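You operate a simulated robot arm through the tools that you are given. There is no shell and no other tool.

You are at the controls of a simulated robot arm. One attempt, no reset.

JOB
Put things in order on the store bench surface. At the end: the teal spool stands on top of the green negative; the gold brass bush stands where the orange ground gel cup stood; the orange ground gel cup stands where the blue glass pad stood; the blue glass pad stands where the teal spool stood; whatever was shut is shut again. Leave all else as you found it, and nothing knocked over.

The check looks at the end state, three seconds after you hand in, the way a careful person would. Anything else that was tipped, shoved, dropped, spilled or broken makes it a failure.

ROBOT AND FRAMES
A 6-joint arm with a two-finger parallel gripper, fixed in place. Base frame: the origin is at the foot of the arm, x ahead of it, y to its left, z up; the work surface is at about z = 0.2. Lengths are in cm, angles in rad, forces in N, time in s.
With the tool pointing down near the work surface it reaches from about 16 to 42 cm from the base axis. Its first joint turns from -1.152 to 1.152 rad. Payload 1.57 kg.
The tool frame sits at the grasp point between the pads (the TCP): z along the fingers, y along the line on which they close. The tips reach 3 cm beyond it. Largest opening 8 cm; finger width 1.7, thickness 1.2; the body of the gripper, 4 by 8.2 cm, starts 8 cm behind the TCP.
Orientation is told as [roll, pitch, yaw] about the base's x, y, z axes, in that order, counted from this pose: with the fingers straight down and closing along the base's y, the tool's x points along the base's -x, its y along +y and its z along -z.

CONTROLS
- The arm moves only by the tool jog_arm. Its arguments are lists of equal length, an entry for each row: "hand": the finger opening in cm, from 0 to 8; "delta_pos": the shift along the tool's x, y, z in units of 150 mm (1.0 is 150 mm), a list of three; "dr": the turn, a rotation vector about the tool's x, y, z in units of 90 degrees (1.0 is 90 degrees), a list of three. In form: {"hand": [hand, ...], "delta_pos": [[dx, dy, dz], ...], "dr": [[wx, wy, wz], ...]}. A call has 1 to 20 rows; each row is the pose to reach, as a shift and turn from the pose commanded when the call began, along the tool's axes at that moment. A call with a number of a shift or a turn outside -1 to 1 is refused whole. Rows are played at 5 a second. More than 5 cm and 0.15 rad between two rows, or a gripper value outside its range, and nothing of the call is played. A pose out of reach is approached as far as the arm can. The call stops where the force on the tool passes 40 N (or 10 N more than at its start, if that is more) or the arm is blocked; 0.2 s more then pass. Each finger travels about 15.3 cm/s and halts on what it meets, pressing with about 42 N; the grip force reading is that of the motor and also rises with nothing between the fingers. The clock runs only during rows and for 0.2 s after the last one: add rows that repeat a pose to give the fingers time. It gives the time, the measured TCP pose, the force on the tool (base axes), the opening and the grip force at its end, in the units of the frame above (readings bear some noise), with the torque about the TCP (base axes, N m) and any sound that the robot's microphone picked up.
- Cameras (640 x 400 px; columns grow to the right, rows downward): "scene" is fixed at [5.69, -33.67, 41.41]; the picture's right is [0.73, -0.68, 0.00], its down [-0.44, -0.48, -0.76] and it looks along [0.52, 0.56, -0.65] (base axes); focal length 214 px, centre (320, 200). "wrist" rides on the gripper at [7.2, -0.7, -12.2] in the tool frame; the picture's right is [0.09, 1.00, 0.00], its down [-0.84, 0.08, -0.54] and it looks along [-0.54, 0.05, 0.84] (tool axes); focal length 238 px, centre (320, 200). There is no depth. A picture from a camera that has moved, and an enlarged one, comes with that camera's place and axes in the base frame and with its lens.
- capture(camera): a new picture of that camera. No time passes.
- close_up(camera, box): a new picture of the part [left, top, right, bottom] of that camera's present view, enlarged. No time passes.
- close_job(): hands the job in; it is judged then, once.

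Places have to be worked out from the pictures, the camera data and where the tool is seen. Open the gripper and draw the arm clear of the work before you hand the job in, unless the task says otherwise.

The tools are called after "Request:" by a JSON object that holds its "op" and its "data". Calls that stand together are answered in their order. jog_arm: Moves the arm, as the interface text tells. Its arguments: {"type":"object","properties":{"hand":{"type":"array"},"delta_pos":{"type":"array"},"dr":{"type":"array"}},"required":["hand","delta_pos","dr"]} The other tools are called the same way: capture (camera) takes a picture; close_up (camera, box) takes an enlarged picture of a part of a camera's view; close_job () hands the job in.

At the start:

```text
time: 0.0
tcp_pos: [18.49, 13.61, 28.87]
orientation: [-0.001, -0.002, 0.004]
contact_force: [0.2, -0.3, 0.6]
torque: [0.0, -0.01, -0.02]
width: 7.99
grip_force: 0.0
```

scene: 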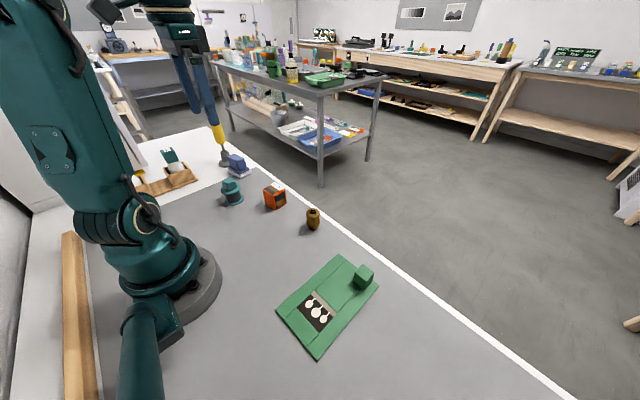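
wrist: 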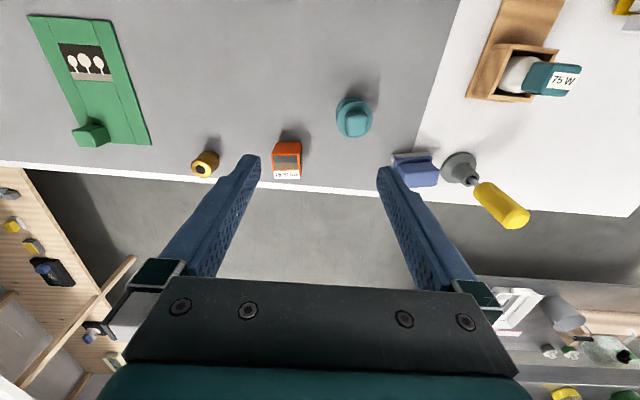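

The first pictures show a green easel/tray with a knob, a brass bush, an orange cup, a teal spool, a blue pad, a tool with a yellow handle, and a box with a bulb. I'll enlarge the views to identify everything before moving.

Request:
{"op": "close_up", "data": {"camera": "scene", "box": [120, 120, 280, 220]}}

Request:
{"op": "close_up", "data": {"camera": "scene", "box": [200, 150, 360, 250]}}

Request:
{"op": "close_up", "data": {"camera": "scene", "box": [250, 250, 410, 370]}}

Request:
{"op": "close_up", "data": {"camera": "wrist", "box": [180, 80, 420, 230]}}

Request:
{"op": "close_up", "data": {"camera": "wrist", "box": [370, 0, 640, 240]}}

Request:
{"op": "close_up", "data": {"camera": "wrist", "box": [0, 0, 240, 200]}}

```text
4.00 times, centred on (200, 170) of scene
camera zoom: at [5.69, -33.67, 41.41], right [0.73, -0.68, 0.0], down [-0.44, -0.48, -0.76], along [0.52, 0.56, -0.65], focal length 858 px, centre (800, 320)
```

zoom: 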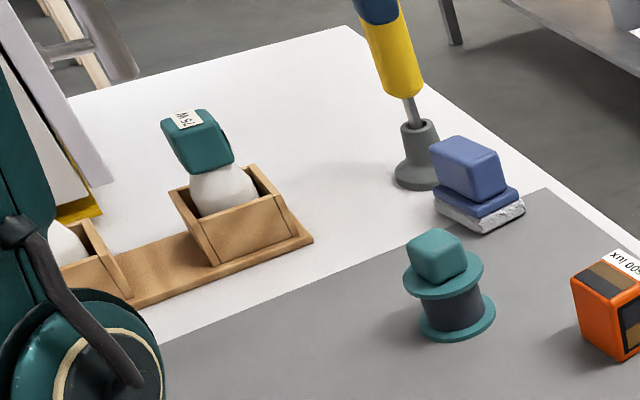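

```text
4.00 times, centred on (280, 200) of scene
camera zoom: at [5.69, -33.67, 41.41], right [0.73, -0.68, 0.0], down [-0.44, -0.48, -0.76], along [0.52, 0.56, -0.65], focal length 858 px, centre (480, 200)
```

zoom: 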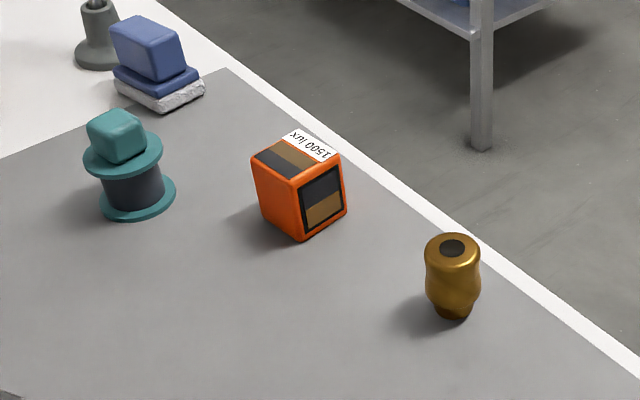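

```text
3.33 times, centred on (330, 310) of scene
camera zoom: at [5.69, -33.67, 41.41], right [0.73, -0.68, 0.0], down [-0.44, -0.48, -0.76], along [0.52, 0.56, -0.65], focal length 715 px, centre (287, -167)
```

zoom: 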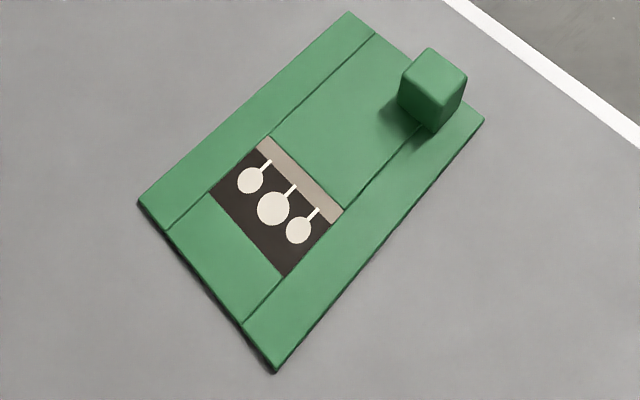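

```text
2.67 times, centred on (300, 155) of wrist
camera zoom: at [11.27, 12.86, 41.01], right [-0.1, 1.0, 0.0], down [0.84, 0.08, 0.54], along [0.54, 0.05, -0.84], focal length 636 px, centre (373, 320)
```

zoom: 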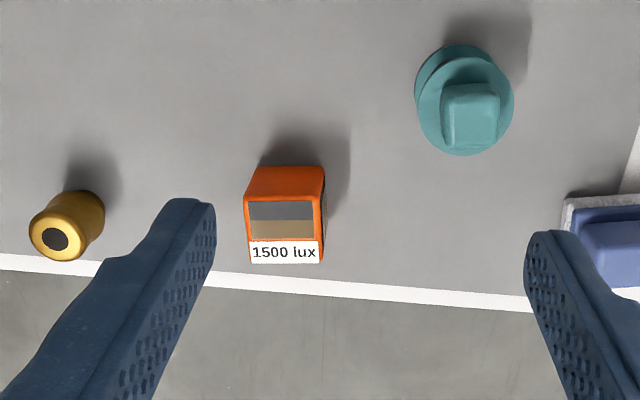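

```text
1.67 times, centred on (505, 120) of wrist
camera zoom: at [11.27, 12.86, 41.01], right [-0.1, 1.0, 0.0], down [0.84, 0.08, 0.54], along [0.54, 0.05, -0.84], focal length 397 px, centre (12, 333)
```

zoom: 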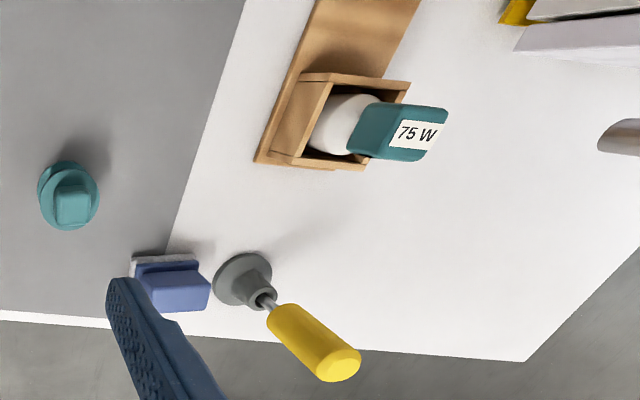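

```text
2.00 times, centred on (120, 100) of wrist
camera zoom: at [11.27, 12.86, 41.01], right [-0.1, 1.0, 0.0], down [0.84, 0.08, 0.54], along [0.54, 0.05, -0.84], focal length 477 px, centre (720, 400)
```

zoom: 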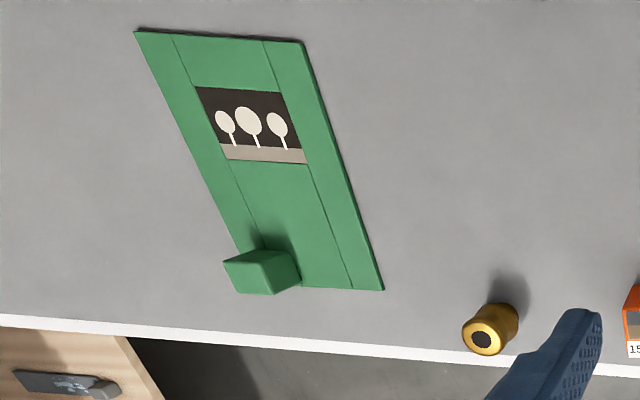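

The views give estimates: spool about (20.1, 19.0), pad about (28, 30.8), orange cup about (28.3, 9.3), bush about (29.9, -5.3). The green plate covers x 11–28.5, y -26.5 to -16, and a tall tool stands near (27, 40). I'll go above the spool at a safe height for a closer look.

Request:
{"op": "jog_arm", "data": {"hand": [8, 8, 8, 8, 8], "delta_pos": [[-0.027, 0.09, 0.2], [-0.054, 0.18, 0.4], [-0.08, 0.27, 0.6], [-0.107, 0.359, 0.8], [-0.107, 0.359, 0.8]], "dr": [[0, 0, 0], [0, 0, 0], [0, 0, 0], [0, 0, 0], [0, 0, 0]]}}

Request:
{"op": "capture", "data": {"camera": "wrist"}}

Request:
{"op": "capture", "data": {"camera": "scene"}}

```text
time: 1.2
tcp_pos: [20.05, 19.15, 16.83]
orientation: [0.0, -0.002, 0.003]
contact_force: [-0.5, 0.6, -0.2]
torque: [-0.03, 0.0, -0.02]
width: 7.99
grip_force: 0.0
```

```text
taken
camera wrist: at [12.73, 18.44, 28.9], right [-0.1, 1.0, 0.0], down [0.84, 0.08, 0.54], along [0.54, 0.05, -0.84], focal length 238 px, centre (320, 200)
```

wrist: 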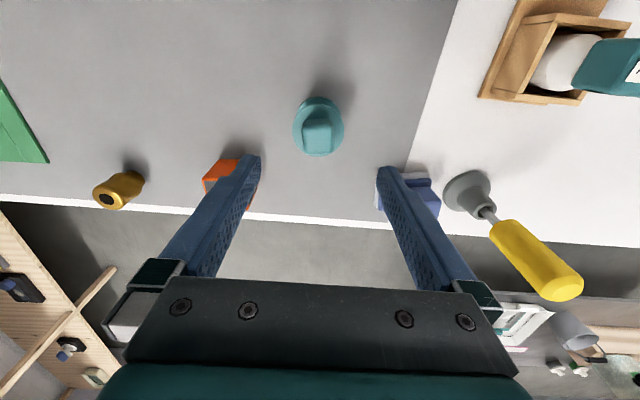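

```text
taken
```

scene: 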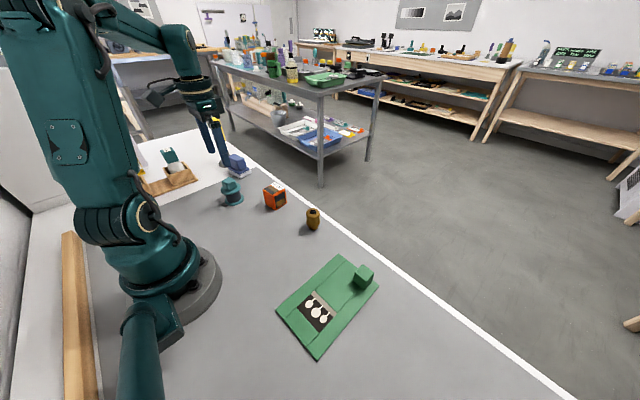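

The spool lies just under the TCP. I'll enlarge it and the pad/tall-tool area to get the knob sizes and rotations.

Request:
{"op": "close_up", "data": {"camera": "wrist", "box": [270, 70, 370, 180]}}

Request:
{"op": "close_up", "data": {"camera": "wrist", "box": [360, 130, 520, 240]}}

Request:
{"op": "close_up", "data": {"camera": "scene", "box": [190, 110, 290, 220]}}

```text
3.64 times, centred on (320, 125) of wrist
camera zoom: at [12.73, 18.44, 28.9], right [-0.1, 1.0, 0.0], down [0.84, 0.08, 0.54], along [0.54, 0.05, -0.84], focal length 867 px, centre (320, 473)
```

zoom: 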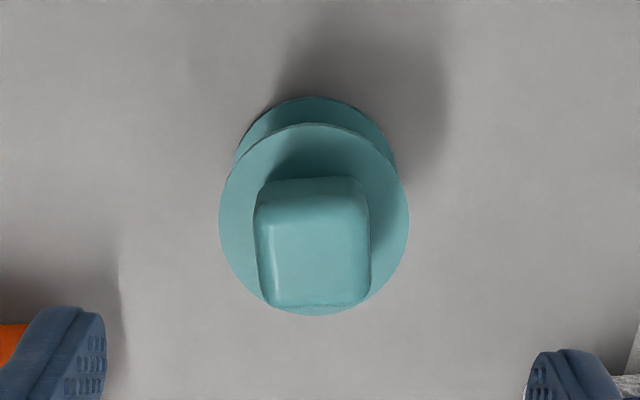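

```text
3.64 times, centred on (440, 185) of wrist
camera zoom: at [12.73, 18.44, 28.9], right [-0.1, 1.0, 0.0], down [0.84, 0.08, 0.54], along [0.54, 0.05, -0.84], focal length 867 px, centre (-116, 254)
```

zoom: 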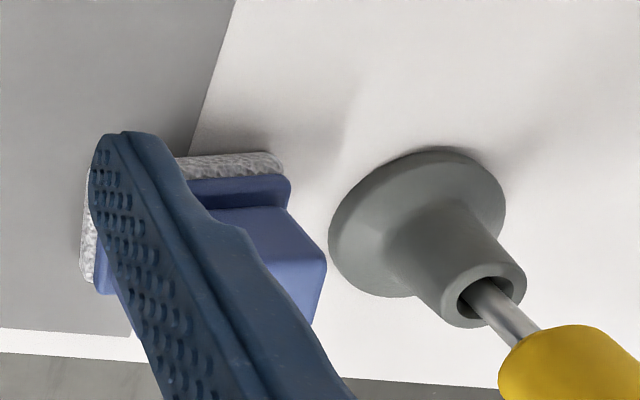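

```text
3.64 times, centred on (240, 165) of scene
camera zoom: at [5.7, -33.67, 41.41], right [0.73, -0.68, 0.0], down [-0.44, -0.48, -0.76], along [0.52, 0.56, -0.65], focal length 780 px, centre (611, 327)
```

zoom: 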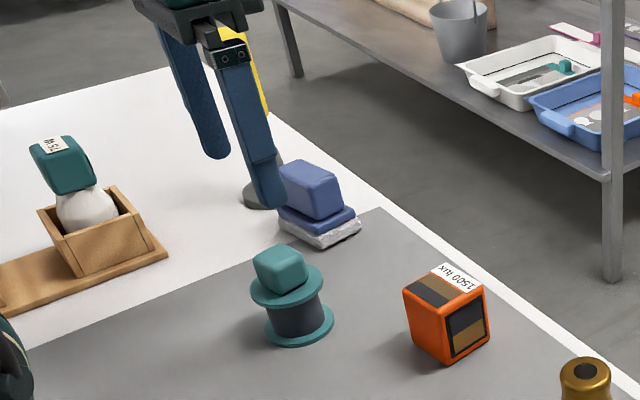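

The spool centres at about (20.0, 19.0); its knob is about 2.9 cm wide with its top near z 7 and the upper disc at about z 4.3. Before touching anything I'll survey the other places, moving along y at a safe height.

Request:
{"op": "jog_arm", "data": {"hand": [8, 8, 8, 8, 8], "delta_pos": [[-0.1, -0.2, 0], [-0.2, -0.4, 0], [-0.35, -0.6, 0], [-0.45, -0.8, 0], [-0.45, -0.8, 0]], "dr": [[0, 0, 0], [0, 0, 0], [0, 0, 0], [0, 0, 0], [0, 0, 0]]}}

Request:
{"op": "capture", "data": {"camera": "wrist"}}

Request:
{"op": "close_up", "data": {"camera": "wrist", "box": [240, 60, 420, 200]}}

Request:
{"op": "close_up", "data": {"camera": "scene", "box": [190, 110, 290, 220]}}

```text
time: 2.4
tcp_pos: [27.07, 7.13, 16.83]
orientation: [0.0, -0.001, 0.003]
contact_force: [-0.2, -0.2, 0.1]
torque: [-0.01, -0.02, 0.03]
width: 8.0
grip_force: 0.0
```

```text
taken
camera wrist: at [19.79, 6.43, 29.01], right [-0.1, 1.0, 0.0], down [0.84, 0.08, 0.54], along [0.54, 0.05, -0.84], focal length 238 px, centre (320, 200)
```

wrist: 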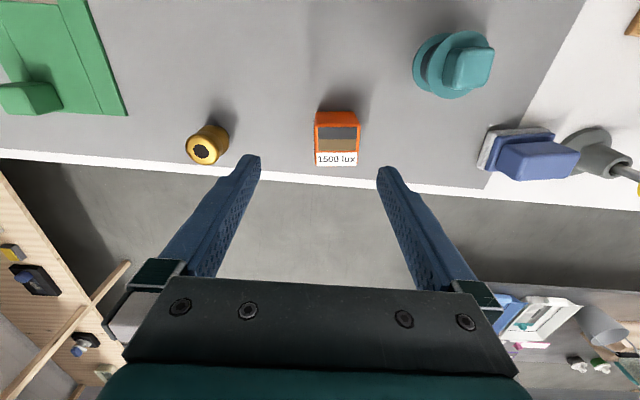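

```text
2.86 times, centred on (330, 130) of wrist
camera zoom: at [19.79, 6.43, 29.01], right [-0.1, 1.0, 0.0], down [0.84, 0.08, 0.54], along [0.54, 0.05, -0.84], focal length 681 px, centre (291, 400)
```

zoom: 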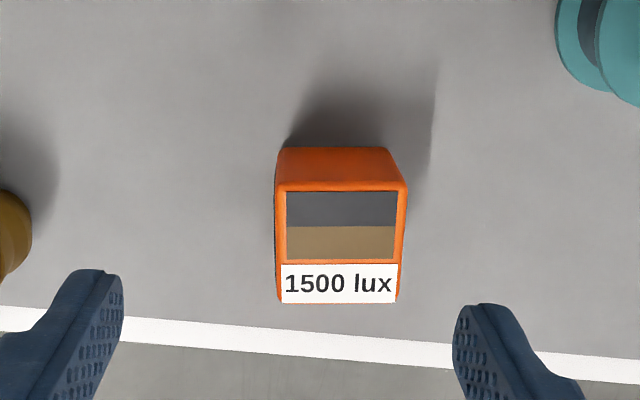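

```text
3.64 times, centred on (240, 165) of scene
camera zoom: at [5.69, -33.67, 41.41], right [0.73, -0.68, 0.0], down [-0.44, -0.48, -0.76], along [0.52, 0.56, -0.65], focal length 780 px, centre (611, 327)
```

zoom: 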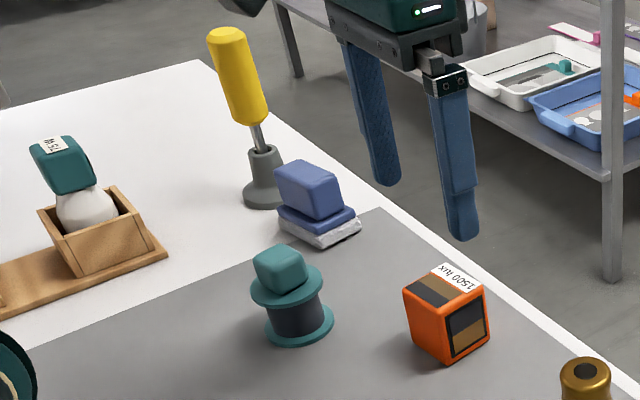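

The orange cup is about 4.2 x 4.2 cm and 6 cm tall, centred near (28.1, 9.0) and yawed about +5°. Next I move toward the green plate, looking at the bush on the way.

Request:
{"op": "jog_arm", "data": {"hand": [8, 8, 8, 8, 8], "delta_pos": [[0, -0.2, 0], [0, -0.4, 0], [0, -0.6, 0], [0, -0.8, 0], [0, -0.8, 0]], "dr": [[0, 0, 0], [0, 0, 0], [0, 0, 0], [0, 0, 0], [0, 0, 0]]}}

Request:
{"op": "capture", "data": {"camera": "wrist"}}

Request:
{"op": "close_up", "data": {"camera": "wrist", "box": [240, 60, 420, 200]}}

Request:
{"op": "close_up", "data": {"camera": "wrist", "box": [0, 0, 240, 150]}}

```text
time: 3.6
tcp_pos: [26.74, -4.98, 16.81]
orientation: [0.003, -0.002, 0.005]
contact_force: [1.4, -0.6, 0.2]
torque: [-0.02, 0.01, -0.01]
width: 8.01
grip_force: 0.1
```

```text
taken
camera wrist: at [19.64, -5.6, 28.99], right [-0.1, 1.0, 0.0], down [0.84, 0.08, 0.54], along [0.54, 0.05, -0.84], focal length 238 px, centre (320, 200)
```

wrist: 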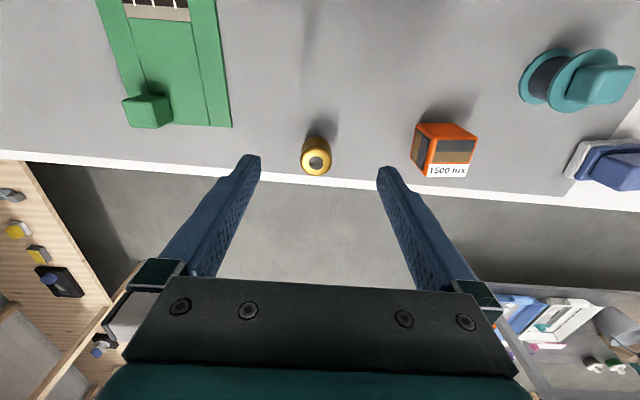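

```text
2.86 times, centred on (330, 130) of wrist
camera zoom: at [19.64, -5.6, 28.99], right [-0.1, 1.0, 0.0], down [0.84, 0.08, 0.54], along [0.54, 0.05, -0.84], focal length 681 px, centre (291, 400)
```

zoom: 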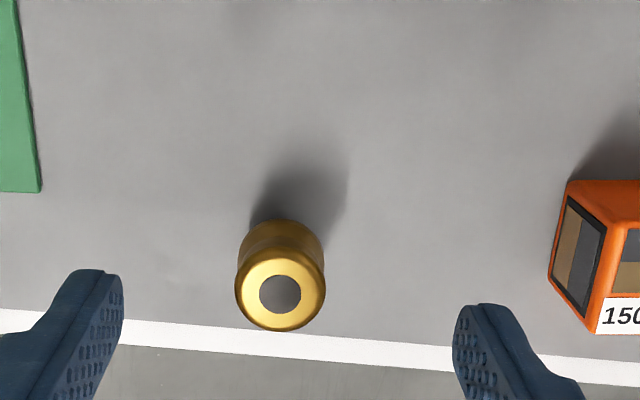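

```text
2.67 times, centred on (120, 75) of wrist
camera zoom: at [19.64, -5.6, 28.99], right [-0.1, 1.0, 0.0], down [0.84, 0.08, 0.54], along [0.54, 0.05, -0.84], focal length 636 px, centre (853, 533)
```

zoom: 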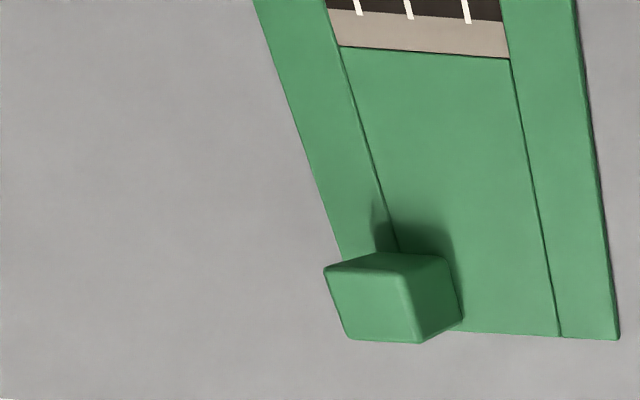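

The bush is about 3.3 cm in diameter and 6 cm tall, centred near (29.9, -5.1). Now over to the green plate to check its surface.

Request:
{"op": "jog_arm", "data": {"hand": [8, 8, 8, 8, 8], "delta_pos": [[0.1, -0.24, 0], [0.2, -0.48, 0], [0.3, -0.72, 0], [0.38, -0.95, 0], [0.38, -0.95, 0]], "dr": [[0, 0, 0], [0, 0, 0], [0, 0, 0], [0, 0, 0], [0, 0, 0]]}}

Request:
{"op": "capture", "data": {"camera": "wrist"}}

Request:
{"op": "close_up", "data": {"camera": "wrist", "box": [240, 0, 480, 160]}}

Request:
{"op": "close_up", "data": {"camera": "scene", "box": [250, 240, 410, 370]}}

```text
time: 4.8
tcp_pos: [21.29, -19.28, 16.8]
orientation: [0.001, -0.002, 0.004]
contact_force: [0.3, 0.0, 0.1]
torque: [0.01, 0.0, 0.01]
width: 7.99
grip_force: 0.2
```

```text
taken
camera wrist: at [14.02, -19.96, 28.98], right [-0.1, 1.0, 0.0], down [0.84, 0.08, 0.54], along [0.54, 0.05, -0.84], focal length 238 px, centre (320, 200)
```

wrist: 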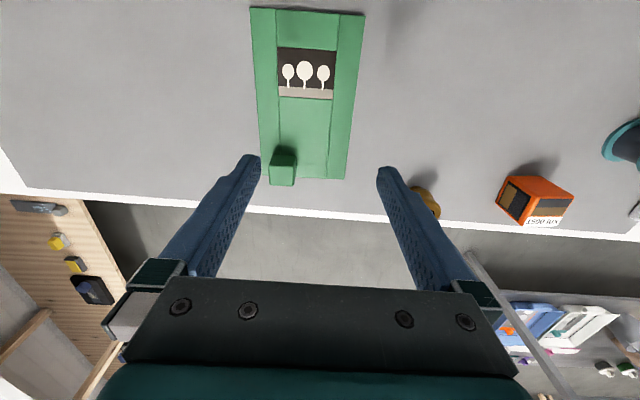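

```text
2.50 times, centred on (360, 80) of wrist
camera zoom: at [14.02, -19.96, 28.98], right [-0.1, 1.0, 0.0], down [0.84, 0.08, 0.54], along [0.54, 0.05, -0.84], focal length 596 px, centre (220, 500)
```

zoom: 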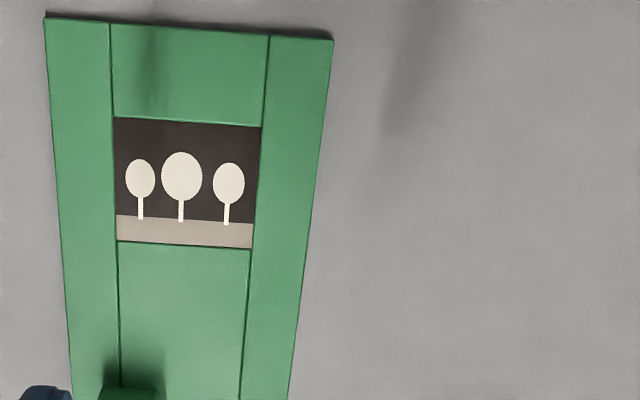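

```text
3.08 times, centred on (330, 305) of scene
camera zoom: at [5.69, -33.67, 41.41], right [0.73, -0.68, 0.0], down [-0.44, -0.48, -0.76], along [0.52, 0.56, -0.65], focal length 660 px, centre (289, -123)
```

zoom: 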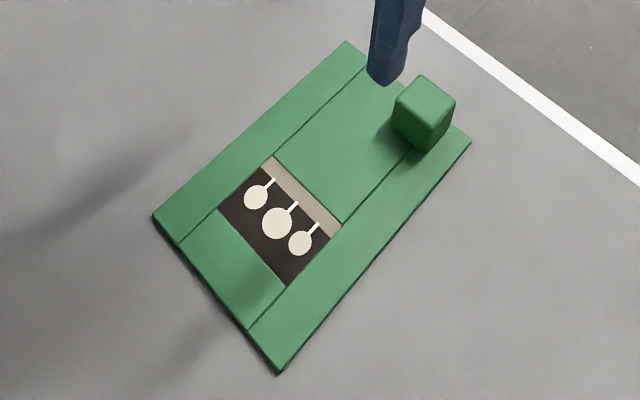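

The plate is flat with thin groove lines; its centre panel runs from y -24.0 to -18.2, so a spot around (20.5, -21.1) is good for the spool. Going back toward the spool now.

Request:
{"op": "jog_arm", "data": {"hand": [8, 8, 8, 8, 8], "delta_pos": [[0, 0.25, 0], [0, 0.5, 0], [0, 0.75, 0], [0, 0.97, 0], [0, 0.97, 0]], "dr": [[0, 0, 0], [0, 0, 0], [0, 0, 0], [0, 0, 0], [0, 0, 0]]}}

Request:
{"op": "jog_arm", "data": {"hand": [8, 8, 8, 8, 8], "delta_pos": [[0, 0.25, 0], [0, 0.5, 0], [0, 0.75, 0], [0, 0.97, 0], [0, 0.97, 0]], "dr": [[0, 0, 0], [0, 0, 0], [0, 0, 0], [0, 0, 0], [0, 0, 0]]}}

```text
time: 6.0
tcp_pos: [21.35, -4.39, 16.92]
orientation: [0.003, 0.0, 0.005]
contact_force: [0.2, 0.5, -0.2]
torque: [0.01, 0.04, 0.01]
width: 8.01
grip_force: 0.0
```

```text
time: 7.2
tcp_pos: [21.21, 10.01, 16.79]
orientation: [0.003, -0.001, 0.003]
contact_force: [0.8, -0.6, -0.7]
torque: [0.02, 0.0, 0.02]
width: 8.03
grip_force: 0.1
```

Now I move above the spool with a slight yaw to match its knob, tips still clear at about z 8.5.

Request:
{"op": "jog_arm", "data": {"hand": [7, 6.5, 6, 6, 6], "delta_pos": [[0.025, 0.2, 0.05], [0.05, 0.4, 0.15], [0.0763, 0.607, 0.25], [0.0763, 0.607, 0.35], [0.0763, 0.607, 0.35]], "dr": [[0, 0, -0.02], [0, 0, -0.04], [0, 0, -0.064], [0, 0, -0.064], [0, 0, -0.064]]}}

Request:
{"op": "capture", "data": {"camera": "wrist"}}

Request:
{"op": "close_up", "data": {"camera": "wrist", "box": [220, 80, 420, 205]}}

Request:
{"op": "close_up", "data": {"camera": "scene", "box": [190, 110, 290, 220]}}

```text
time: 8.4
tcp_pos: [19.81, 19.02, 11.48]
orientation: [0.002, -0.001, 0.106]
contact_force: [0.4, 0.5, 0.1]
torque: [0.01, -0.02, 0.0]
width: 6.03
grip_force: 0.0
```

```text
taken
camera wrist: at [12.7, 17.67, 23.59], right [-0.2, 0.98, 0.0], down [0.82, 0.16, 0.54], along [0.53, 0.11, -0.84], focal length 238 px, centre (320, 200)
```

wrist: 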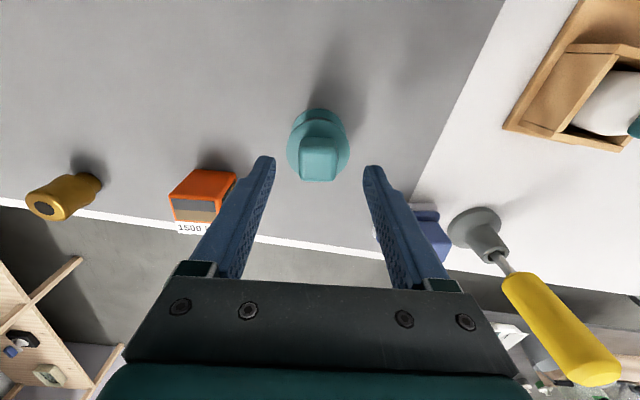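

```text
3.20 times, centred on (320, 142) of wrist
camera zoom: at [12.7, 17.67, 23.59], right [-0.2, 0.98, 0.0], down [0.82, 0.16, 0.54], along [0.53, 0.11, -0.84], focal length 763 px, centre (320, 384)
```

zoom: 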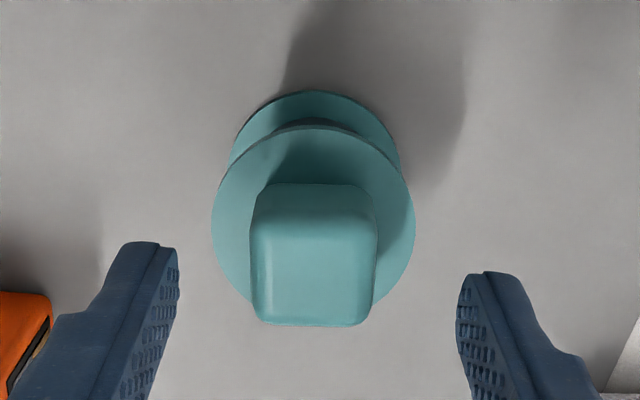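

```text
3.64 times, centred on (240, 165) of scene
camera zoom: at [5.7, -33.67, 41.41], right [0.73, -0.68, 0.0], down [-0.44, -0.48, -0.76], along [0.52, 0.56, -0.65], focal length 780 px, centre (611, 327)
```

zoom: 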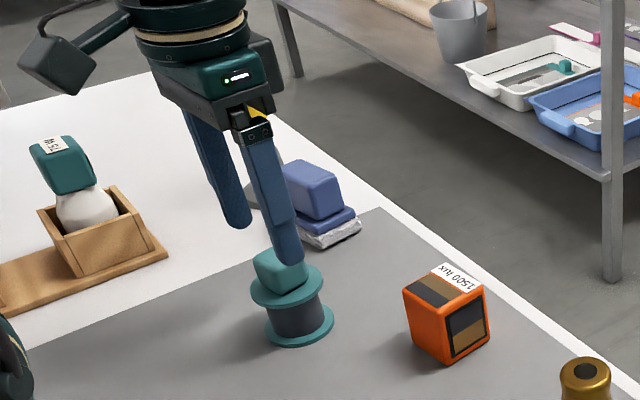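

The knob sits 0.15 cm off the tool's axis and is yawed about 0.04 rad more. I'll correct both and descend to z ≈ 8, which keeps the tips above the disc.

Request:
{"op": "jog_arm", "data": {"hand": [6, 6, 6, 6], "delta_pos": [[-0.0133, -0.01, 0.06], [-0.0133, -0.01, 0.15], [-0.0133, -0.01, 0.232], [-0.0133, -0.01, 0.232]], "dr": [[0, 0, -0.028], [0, 0, -0.028], [0, 0, -0.028], [0, 0, -0.028]]}}

Request:
{"op": "close_up", "data": {"camera": "wrist", "box": [220, 80, 420, 240]}}

Request:
{"op": "close_up", "data": {"camera": "scene", "box": [190, 130, 270, 220]}}

```text
time: 9.4
tcp_pos: [20.23, 18.78, 8.12]
orientation: [0.001, -0.001, 0.15]
contact_force: [-0.1, 0.8, 0.1]
torque: [0.01, -0.03, 0.01]
width: 5.99
grip_force: 0.1
```

```text
2.50 times, centred on (320, 160) of wrist
camera zoom: at [13.24, 17.05, 20.25], right [-0.24, 0.97, 0.0], down [0.82, 0.2, 0.54], along [0.53, 0.13, -0.84], focal length 596 px, centre (320, 300)
```

zoom: 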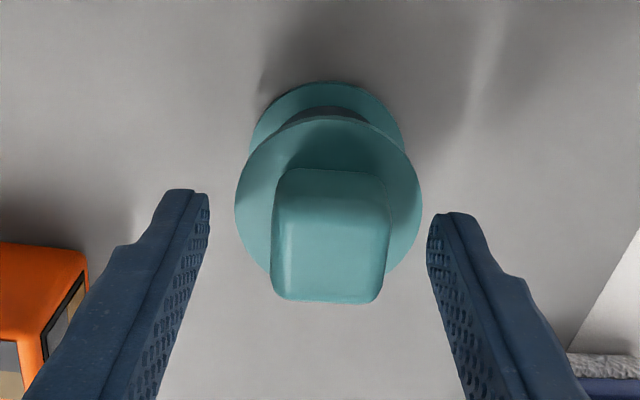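

```text
4.44 times, centred on (230, 175) of scene
camera zoom: at [5.69, -33.67, 41.41], right [0.73, -0.68, 0.0], down [-0.44, -0.48, -0.76], along [0.52, 0.56, -0.65], focal length 953 px, centre (720, 311)
```

zoom: 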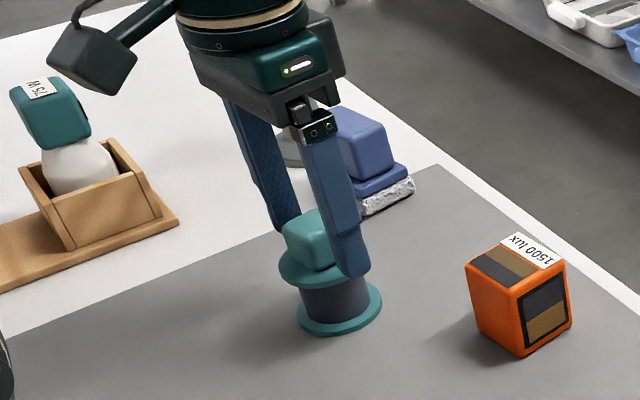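

Measured TCP is about 0.2 cm off in both x and y from the spool centre, which matches the picture. I'll nudge it back and close on the knob.

Request:
{"op": "jog_arm", "data": {"hand": [6, 6, 4, 2.5, 2.0, 2.0, 2.0], "delta_pos": [[0.012, 0.014, 0.006], [0.012, 0.014, 0.006], [0.012, 0.014, 0.006], [0.012, 0.014, 0.006], [0.012, 0.014, 0.006], [0.012, 0.014, 0.006], [0.012, 0.014, 0.006]], "dr": [[0, 0, 0], [0, 0, 0], [0, 0, 0], [0, 0, 0], [0, 0, 0], [0, 0, 0], [0, 0, 0]]}}

Request:
{"op": "close_up", "data": {"camera": "wrist", "box": [220, 80, 420, 240]}}

Request:
{"op": "close_up", "data": {"camera": "scene", "box": [190, 130, 270, 220]}}

```text
time: 11.0
tcp_pos: [19.98, 18.9, 8.15]
orientation: [0.0, -0.002, 0.148]
contact_force: [0.0, -0.1, 0.2]
torque: [0.0, -0.02, 0.0]
width: 2.9
grip_force: 38.9
```

```text
2.50 times, centred on (320, 160) of wrist
camera zoom: at [13.04, 17.23, 20.22], right [-0.24, 0.97, 0.0], down [0.82, 0.2, 0.54], along [0.53, 0.13, -0.84], focal length 596 px, centre (320, 300)
```

zoom: 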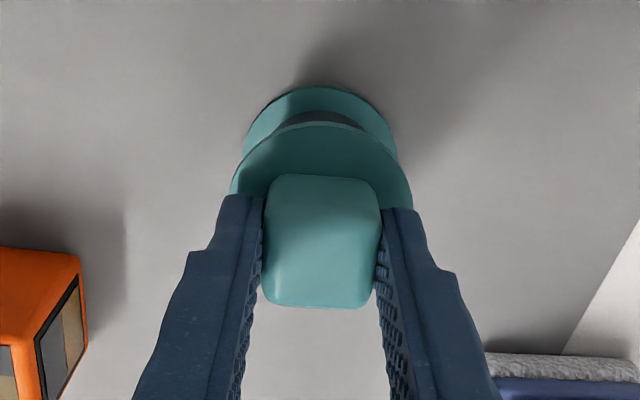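

```text
4.44 times, centred on (230, 175) of scene
camera zoom: at [5.69, -33.67, 41.41], right [0.73, -0.68, 0.0], down [-0.44, -0.48, -0.76], along [0.52, 0.56, -0.65], focal length 953 px, centre (720, 311)
```

zoom: 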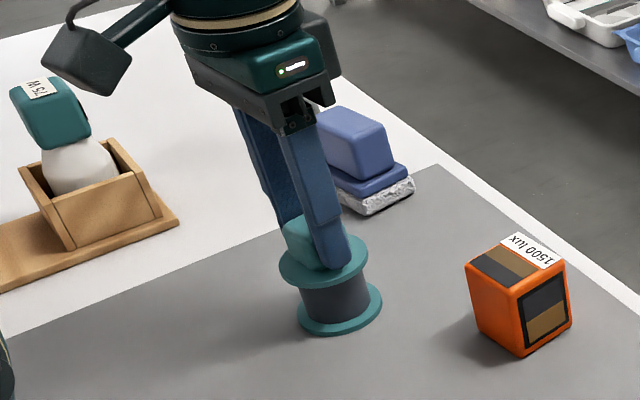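

Grip is on the knob at 2.9 cm with TCP (19.98, 18.9, 8.15). I'll lift a few centimetres and check that the whole spool comes along.

Request:
{"op": "jog_arm", "data": {"hand": [2, 2, 2, 2], "delta_pos": [[0, 0, -0.05], [0, 0, -0.12], [0, 0, -0.2], [0, 0, -0.2]], "dr": [[0, 0, 0], [0, 0, 0], [0, 0, 0], [0, 0, 0]]}}

Request:
{"op": "close_up", "data": {"camera": "scene", "box": [190, 110, 290, 220]}}

Request:
{"op": "capture", "data": {"camera": "wrist"}}

```text
time: 12.0
tcp_pos: [20.11, 18.91, 11.15]
orientation: [-0.002, -0.001, 0.15]
contact_force: [0.2, -0.1, -0.7]
torque: [0.02, 0.0, -0.01]
width: 2.9
grip_force: 39.0
```

```text
3.64 times, centred on (240, 165) of scene
camera zoom: at [5.69, -33.67, 41.41], right [0.73, -0.68, 0.0], down [-0.44, -0.48, -0.76], along [0.52, 0.56, -0.65], focal length 780 px, centre (611, 327)
```

zoom: 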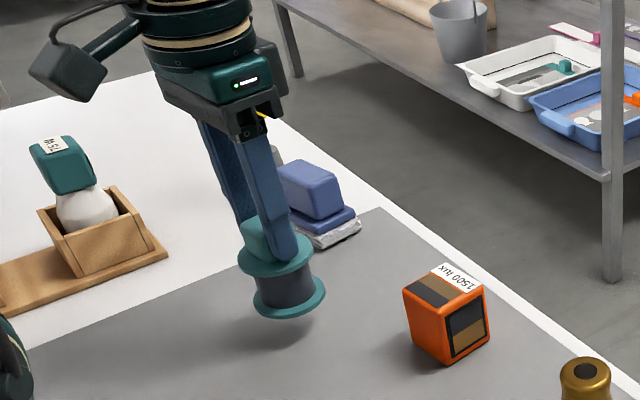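

```text
taken
camera wrist: at [12.98, 17.21, 23.24], right [-0.24, 0.97, 0.0], down [0.82, 0.2, 0.54], along [0.53, 0.13, -0.84], focal length 238 px, centre (320, 200)
```

wrist: 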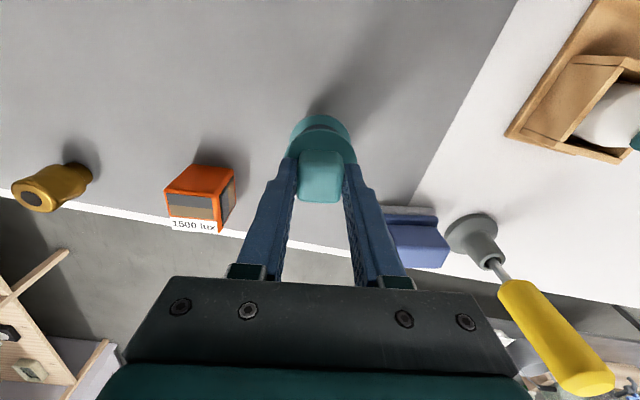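

The whole spool lifts, reading under 1 N of weight. I'll raise it and carry it toward the green plate, turning the yaw back to near zero.

Request:
{"op": "jog_arm", "data": {"hand": [2, 2, 2, 2, 2, 2, 2], "delta_pos": [[0, 0, -0.15], [0, 0, -0.33], [0.035, -0.23, -0.33], [0.07, -0.46, -0.33], [0.105, -0.69, -0.33], [0.139, -0.923, -0.33], [0.139, -0.923, -0.33]], "dr": [[0, 0, 0], [0, 0, 0], [0, 0, 0.025], [0, 0, 0.05], [0, 0, 0.08], [0, 0, 0.0955], [0, 0, 0.0955]]}}

Request:
{"op": "jog_arm", "data": {"hand": [2, 2, 2, 2, 2], "delta_pos": [[0, -0.25, 0], [0, -0.5, 0], [0, -0.75, 0], [0, -0.95, 0], [0, -0.95, 0]], "dr": [[0, 0, 0], [0, 0, 0], [0, 0, 0], [0, 0, 0], [0, 0, 0]]}}

Request:
{"op": "capture", "data": {"camera": "wrist"}}

```text
time: 13.6
tcp_pos: [19.95, 4.84, 16.02]
orientation: [-0.001, -0.002, -0.002]
contact_force: [-1.0, -0.5, -1.1]
torque: [0.01, -0.03, 0.02]
width: 2.9
grip_force: 38.6
```

```text
time: 14.8
tcp_pos: [20.1, -9.36, 16.08]
orientation: [0.001, -0.003, -0.003]
contact_force: [-0.3, 0.8, -0.6]
torque: [0.02, 0.0, 0.0]
width: 2.9
grip_force: 38.9
```

```text
taken
camera wrist: at [12.69, -10.08, 28.21], right [-0.09, 1.0, 0.0], down [0.84, 0.08, 0.54], along [0.54, 0.05, -0.84], focal length 238 px, centre (320, 200)
```

wrist: 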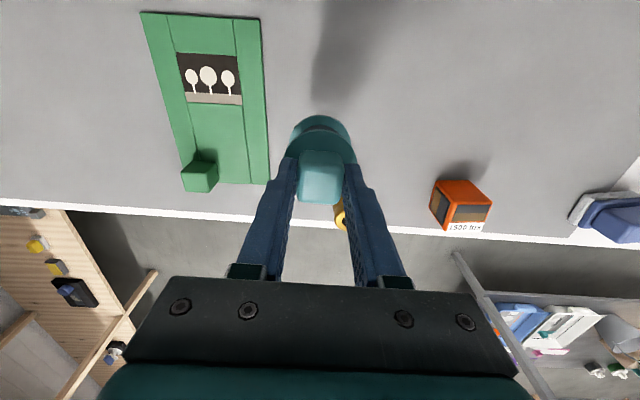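

The spool hangs firm. I move over the plate's panel at (20.5, -21.1), then partly lower.

Request:
{"op": "jog_arm", "data": {"hand": [2, 2, 2, 2, 2, 2, 2], "delta_pos": [[-0.007, -0.2, 0], [-0.013, -0.4, 0], [-0.02, -0.6, 0], [-0.027, -0.783, 0], [-0.027, -0.783, 0.15], [-0.027, -0.783, 0.27], [-0.027, -0.783, 0.27]], "dr": [[0, 0, 0], [0, 0, 0], [0, 0, 0], [0, 0, 0], [0, 0, 0], [0, 0, 0], [0, 0, 0]]}}

Request:
{"op": "capture", "data": {"camera": "wrist"}}

Request:
{"op": "close_up", "data": {"camera": "scene", "box": [240, 220, 420, 370]}}

```text
time: 16.4
tcp_pos: [20.35, -21.08, 11.95]
orientation: [0.002, -0.001, 0.0]
contact_force: [0.3, -0.2, -0.8]
torque: [-0.01, -0.01, 0.0]
width: 2.9
grip_force: 38.4
```

```text
taken
camera wrist: at [13.04, -21.71, 24.14], right [-0.09, 1.0, 0.0], down [0.84, 0.08, 0.54], along [0.54, 0.05, -0.84], focal length 238 px, centre (320, 200)
```

wrist: 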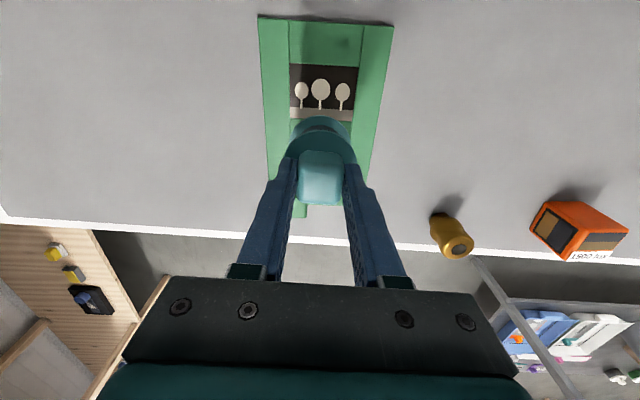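

```text
2.67 times, centred on (330, 295) of scene
camera zoom: at [5.69, -33.67, 41.41], right [0.73, -0.68, 0.0], down [-0.44, -0.48, -0.76], along [0.52, 0.56, -0.65], focal length 572 px, centre (293, -53)
```

zoom: 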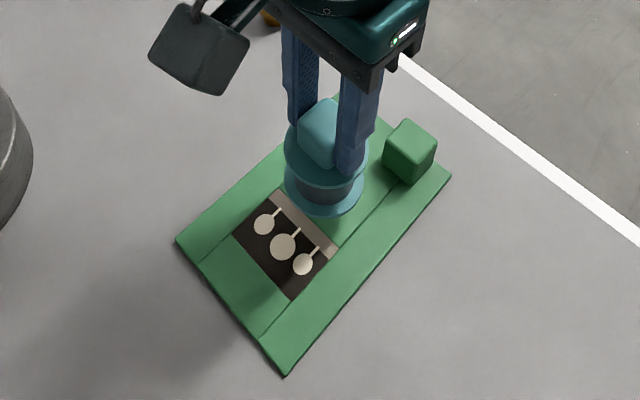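

It hangs over the panel between the picture and the green knob. I lower close to the plate, then will step down watching the force.

Request:
{"op": "jog_arm", "data": {"hand": [2, 2, 2, 2], "delta_pos": [[0, 0, 0.06], [0, 0, 0.12], [0, 0, 0.165], [0, 0, 0.165]], "dr": [[0, 0, 0], [0, 0, 0], [0, 0, 0], [0, 0, 0]]}}

Request:
{"op": "close_up", "data": {"camera": "scene", "box": [290, 230, 390, 310]}}

```text
time: 17.4
tcp_pos: [20.28, -20.91, 9.4]
orientation: [0.004, 0.0, -0.001]
contact_force: [-0.2, 0.7, 0.1]
torque: [0.03, 0.01, 0.01]
width: 2.89
grip_force: 38.9
```

```text
5.00 times, centred on (340, 270) of scene
camera zoom: at [5.7, -33.67, 41.41], right [0.73, -0.68, 0.0], down [-0.44, -0.48, -0.76], along [0.52, 0.56, -0.65], focal length 1072 px, centre (220, -150)
```

zoom: 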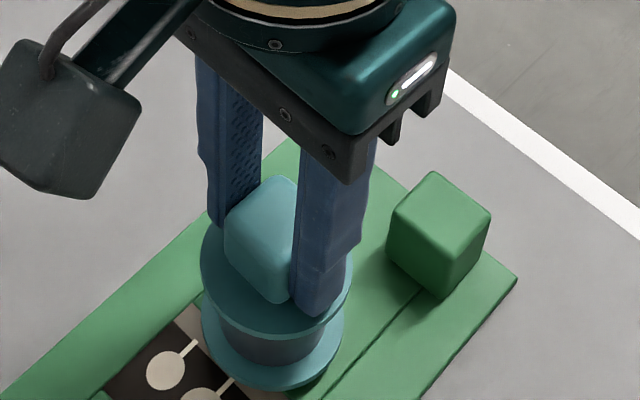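

The spool base is now a few millimetres above the plate. Stepping down gently.

Request:
{"op": "jog_arm", "data": {"hand": [2, 2, 2], "delta_pos": [[0, 0, 0.01], [0, 0, 0.02], [0, 0, 0.02]], "dr": [[0, 0, 0], [0, 0, 0], [0, 0, 0]]}}

Request:
{"op": "jog_arm", "data": {"hand": [2, 2], "delta_pos": [[0, 0, 0.01], [0, 0, 0.01]], "dr": [[0, 0, 0], [0, 0, 0]]}}

Request:
{"op": "close_up", "data": {"camera": "scene", "box": [290, 230, 390, 310]}}

```text
time: 18.2
tcp_pos: [20.27, -20.91, 9.23]
orientation: [0.002, 0.0, -0.003]
contact_force: [-0.4, 0.1, -0.4]
torque: [0.01, 0.01, -0.03]
width: 2.9
grip_force: 38.6
```

```text
time: 18.8
tcp_pos: [20.25, -21.09, 8.81]
orientation: [0.001, -0.002, -0.001]
contact_force: [0.0, 0.8, -1.6]
torque: [0.01, -0.04, 0.02]
width: 2.91
grip_force: 38.9
```

```text
5.00 times, centred on (340, 270) of scene
camera zoom: at [5.7, -33.67, 41.41], right [0.73, -0.68, 0.0], down [-0.44, -0.48, -0.76], along [0.52, 0.56, -0.65], focal length 1072 px, centre (220, -150)
```

zoom: 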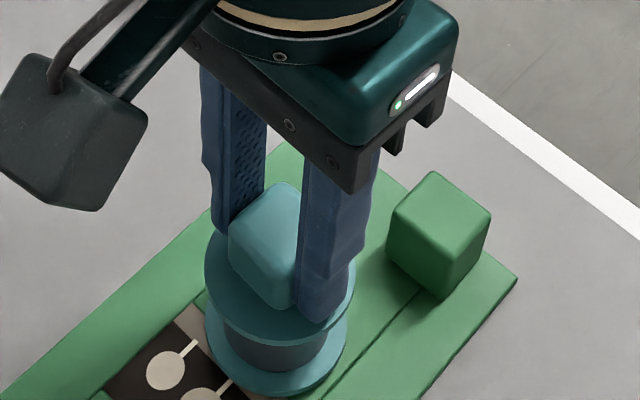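

No contact force yet, so I continue in 1 mm steps.

Request:
{"op": "jog_arm", "data": {"hand": [2, 2], "delta_pos": [[0, 0, 0.007], [0, 0, 0.007]], "dr": [[0, 0, 0], [0, 0, 0]]}}

Request:
{"op": "jog_arm", "data": {"hand": [2, 2], "delta_pos": [[0, 0, 0.007], [0, 0, 0.007]], "dr": [[0, 0, 0], [0, 0, 0]]}}

Request:
{"op": "close_up", "data": {"camera": "scene", "box": [290, 230, 390, 310]}}

```text
time: 19.4
tcp_pos: [20.3, -21.07, 8.83]
orientation: [0.002, -0.002, -0.002]
contact_force: [-0.8, -0.2, -0.8]
torque: [0.0, -0.01, 0.0]
width: 2.91
grip_force: 38.7
```

```text
time: 20.0
tcp_pos: [20.27, -20.99, 8.74]
orientation: [0.003, -0.001, -0.002]
contact_force: [0.5, -0.3, 0.0]
torque: [0.0, 0.0, -0.02]
width: 2.91
grip_force: 39.0
```

```text
5.00 times, centred on (340, 270) of scene
camera zoom: at [5.7, -33.67, 41.41], right [0.73, -0.68, 0.0], down [-0.44, -0.48, -0.76], along [0.52, 0.56, -0.65], focal length 1072 px, centre (220, -150)
```

zoom: 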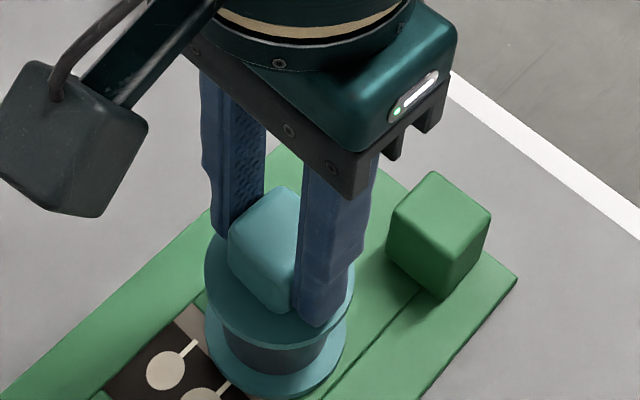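

Fz has risen toward zero, possibly first contact. I continue with small steps to confirm.

Request:
{"op": "jog_arm", "data": {"hand": [2, 2], "delta_pos": [[0, 0, 0.007], [0, 0, 0.007]], "dr": [[0, 0, 0], [0, 0, 0]]}}

Request:
{"op": "jog_arm", "data": {"hand": [2, 2], "delta_pos": [[0, 0, 0.007], [0, 0, 0.007]], "dr": [[0, 0, 0], [0, 0, 0]]}}

```text
time: 20.6
tcp_pos: [20.28, -21.12, 8.74]
orientation: [0.001, -0.002, 0.0]
contact_force: [0.8, -0.5, -0.5]
torque: [-0.02, 0.0, -0.01]
width: 2.89
grip_force: 39.0
```

```text
time: 21.2
tcp_pos: [20.39, -20.99, 8.59]
orientation: [0.0, -0.001, -0.003]
contact_force: [-1.2, 1.7, 6.3]
torque: [0.09, 0.07, 0.03]
width: 2.9
grip_force: 38.6
```

Clear contact at 6 N: the spool rests on the plate (top at about z 0.65). I relieve the pressure slightly and open the fingers.

Request:
{"op": "jog_arm", "data": {"hand": [2, 3.2, 4.2, 5.2, 5.2], "delta_pos": [[0, 0, -0.003], [0, 0, -0.003], [0, 0, -0.003], [0, 0, -0.003], [0, 0, -0.003]], "dr": [[0, 0, 0], [0, 0, 0], [0, 0, 0], [0, 0, 0], [0, 0, 0]]}}

Request:
{"op": "close_up", "data": {"camera": "scene", "box": [280, 230, 390, 320]}}

Request:
{"op": "close_up", "data": {"camera": "wrist", "box": [220, 60, 420, 240]}}

```text
time: 22.4
tcp_pos: [20.43, -21.13, 8.69]
orientation: [0.001, 0.0, -0.001]
contact_force: [-0.6, -1.0, -0.7]
torque: [0.02, -0.02, 0.0]
width: 5.22
grip_force: 0.1
```

```text
4.44 times, centred on (335, 275) of scene
camera zoom: at [5.69, -33.67, 41.41], right [0.73, -0.68, 0.0], down [-0.44, -0.48, -0.76], along [0.52, 0.56, -0.65], focal length 953 px, centre (253, -133)
```

zoom: 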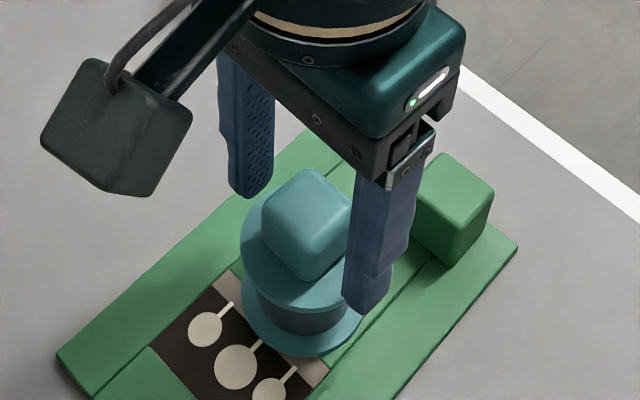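

```text
2.22 times, centred on (320, 150) of wrist
camera zoom: at [13.16, -21.75, 20.72], right [-0.09, 1.0, 0.0], down [0.84, 0.08, 0.54], along [0.54, 0.05, -0.84], focal length 530 px, centre (320, 311)
```

zoom: 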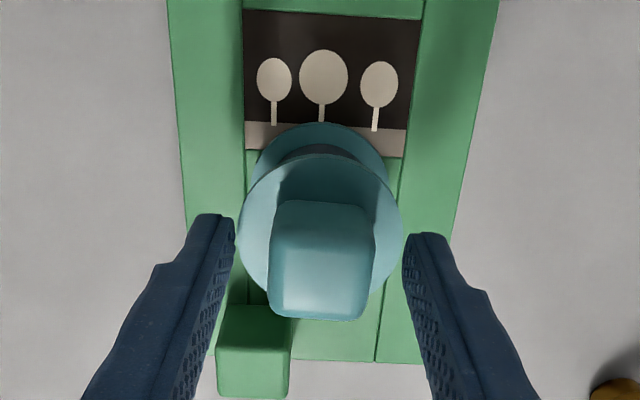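

The spool stands upright on the plate and the fingers are free. I lift straight up and check.

Request:
{"op": "jog_arm", "data": {"hand": [5.2, 5.2, 6, 8, 8], "delta_pos": [[0, 0, -0.1], [0, 0, -0.25], [0, 0, -0.4], [0, 0, -0.55], [0, 0, -0.55]], "dr": [[0, 0, 0], [0, 0, 0], [0, 0, 0], [0, 0, 0], [0, 0, 0]]}}

Request:
{"op": "capture", "data": {"camera": "wrist"}}

Request:
{"op": "capture", "data": {"camera": "scene"}}

```text
time: 23.6
tcp_pos: [20.35, -21.1, 17.0]
orientation: [0.002, -0.002, -0.002]
contact_force: [0.4, 0.3, 0.8]
torque: [-0.01, 0.01, 0.01]
width: 7.99
grip_force: 0.1
```

```text
taken
camera wrist: at [13.18, -21.81, 29.1], right [-0.09, 1.0, 0.0], down [0.84, 0.08, 0.54], along [0.54, 0.05, -0.84], focal length 238 px, centre (320, 200)
```

wrist: 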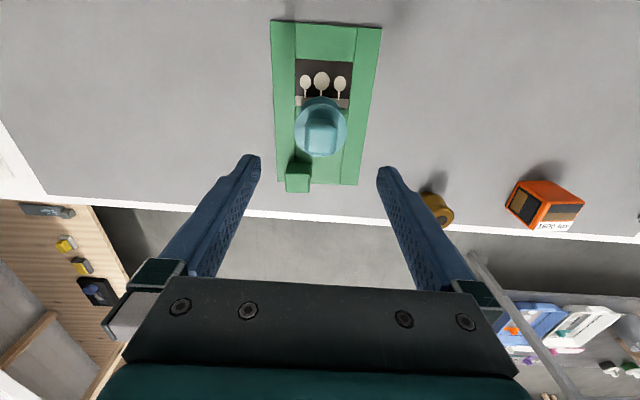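

```text
taken
```

scene: 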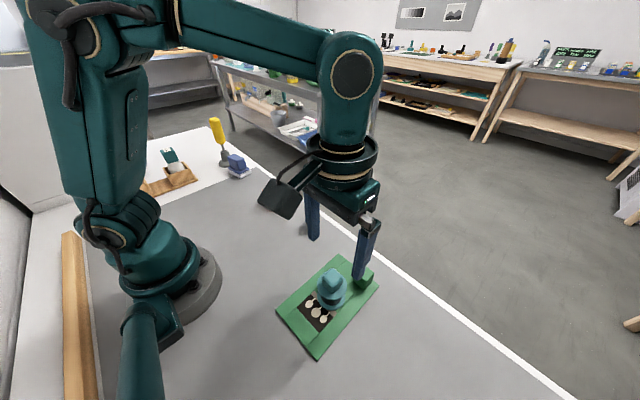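

The spool stands well on the plate, and everything else is in place. Now travelling back across at height toward the blue pad.

Request:
{"op": "jog_arm", "data": {"hand": [8, 8, 8, 8, 8], "delta_pos": [[0, 0.25, 0], [0, 0.5, 0], [0, 0.75, 0], [0, 0.97, 0], [0, 0.97, 0]], "dr": [[0, 0, 0], [0, 0, 0], [0, 0, 0], [0, 0, 0], [0, 0, 0]]}}

Request:
{"op": "jog_arm", "data": {"hand": [8, 8, 8, 8, 8], "delta_pos": [[0, 0.25, 0], [0, 0.5, 0], [0, 0.75, 0], [0, 0.97, 0], [0, 0.97, 0]], "dr": [[0, 0, 0], [0, 0, 0], [0, 0, 0], [0, 0, 0], [0, 0, 0]]}}

Request:
{"op": "jog_arm", "data": {"hand": [8, 8, 8, 8, 8], "delta_pos": [[-0.07, 0.25, 0], [-0.14, 0.5, 0], [-0.21, 0.75, 0], [-0.28, 0.98, 0], [-0.28, 0.98, 0]], "dr": [[0, 0, 0], [0, 0, 0], [0, 0, 0], [0, 0, 0], [0, 0, 0]]}}

Request:
{"op": "capture", "data": {"camera": "wrist"}}

Request:
{"op": "close_up", "data": {"camera": "scene", "box": [190, 100, 290, 220]}}

```text
time: 24.8
tcp_pos: [20.38, -6.34, 16.95]
orientation: [0.002, -0.001, -0.001]
contact_force: [0.0, 0.1, -0.2]
torque: [0.01, 0.02, 0.0]
width: 8.03
grip_force: 0.1
```

```text
time: 26.0
tcp_pos: [20.42, 8.08, 16.99]
orientation: [0.004, -0.002, -0.004]
contact_force: [-0.3, -0.4, 0.1]
torque: [0.0, 0.01, -0.05]
width: 8.0
grip_force: 0.0
```

```text
time: 27.2
tcp_pos: [24.54, 22.91, 16.91]
orientation: [0.0, 0.0, -0.002]
contact_force: [0.4, -0.1, -0.7]
torque: [-0.01, 0.0, 0.01]
width: 8.0
grip_force: 0.0
```

```text
taken
camera wrist: at [17.38, 22.19, 28.99], right [-0.09, 1.0, 0.0], down [0.84, 0.08, 0.54], along [0.54, 0.05, -0.84], focal length 238 px, centre (320, 200)
```

wrist: 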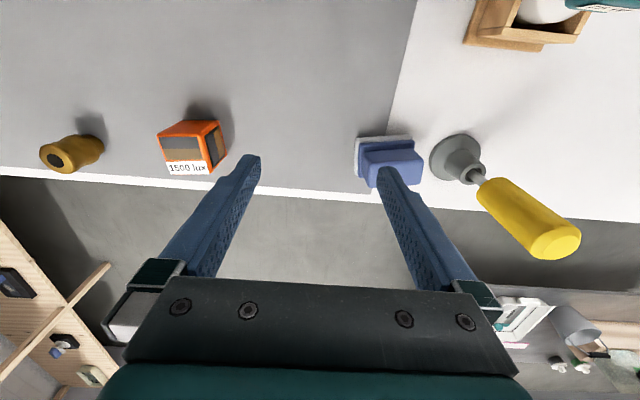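

```text
3.33 times, centred on (240, 160) of scene
camera zoom: at [5.7, -33.66, 41.41], right [0.73, -0.68, 0.0], down [-0.44, -0.48, -0.76], along [0.52, 0.56, -0.65], focal length 715 px, centre (587, 333)
```

zoom: 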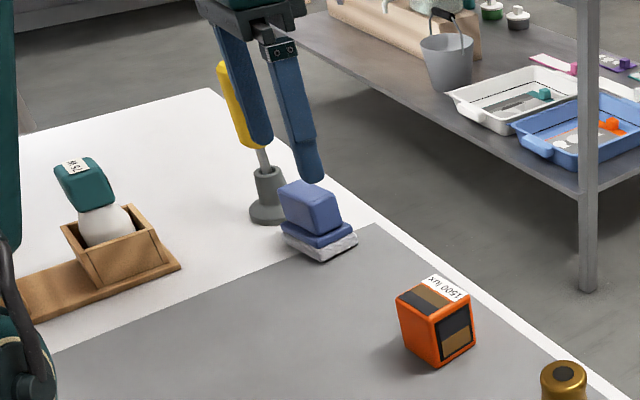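

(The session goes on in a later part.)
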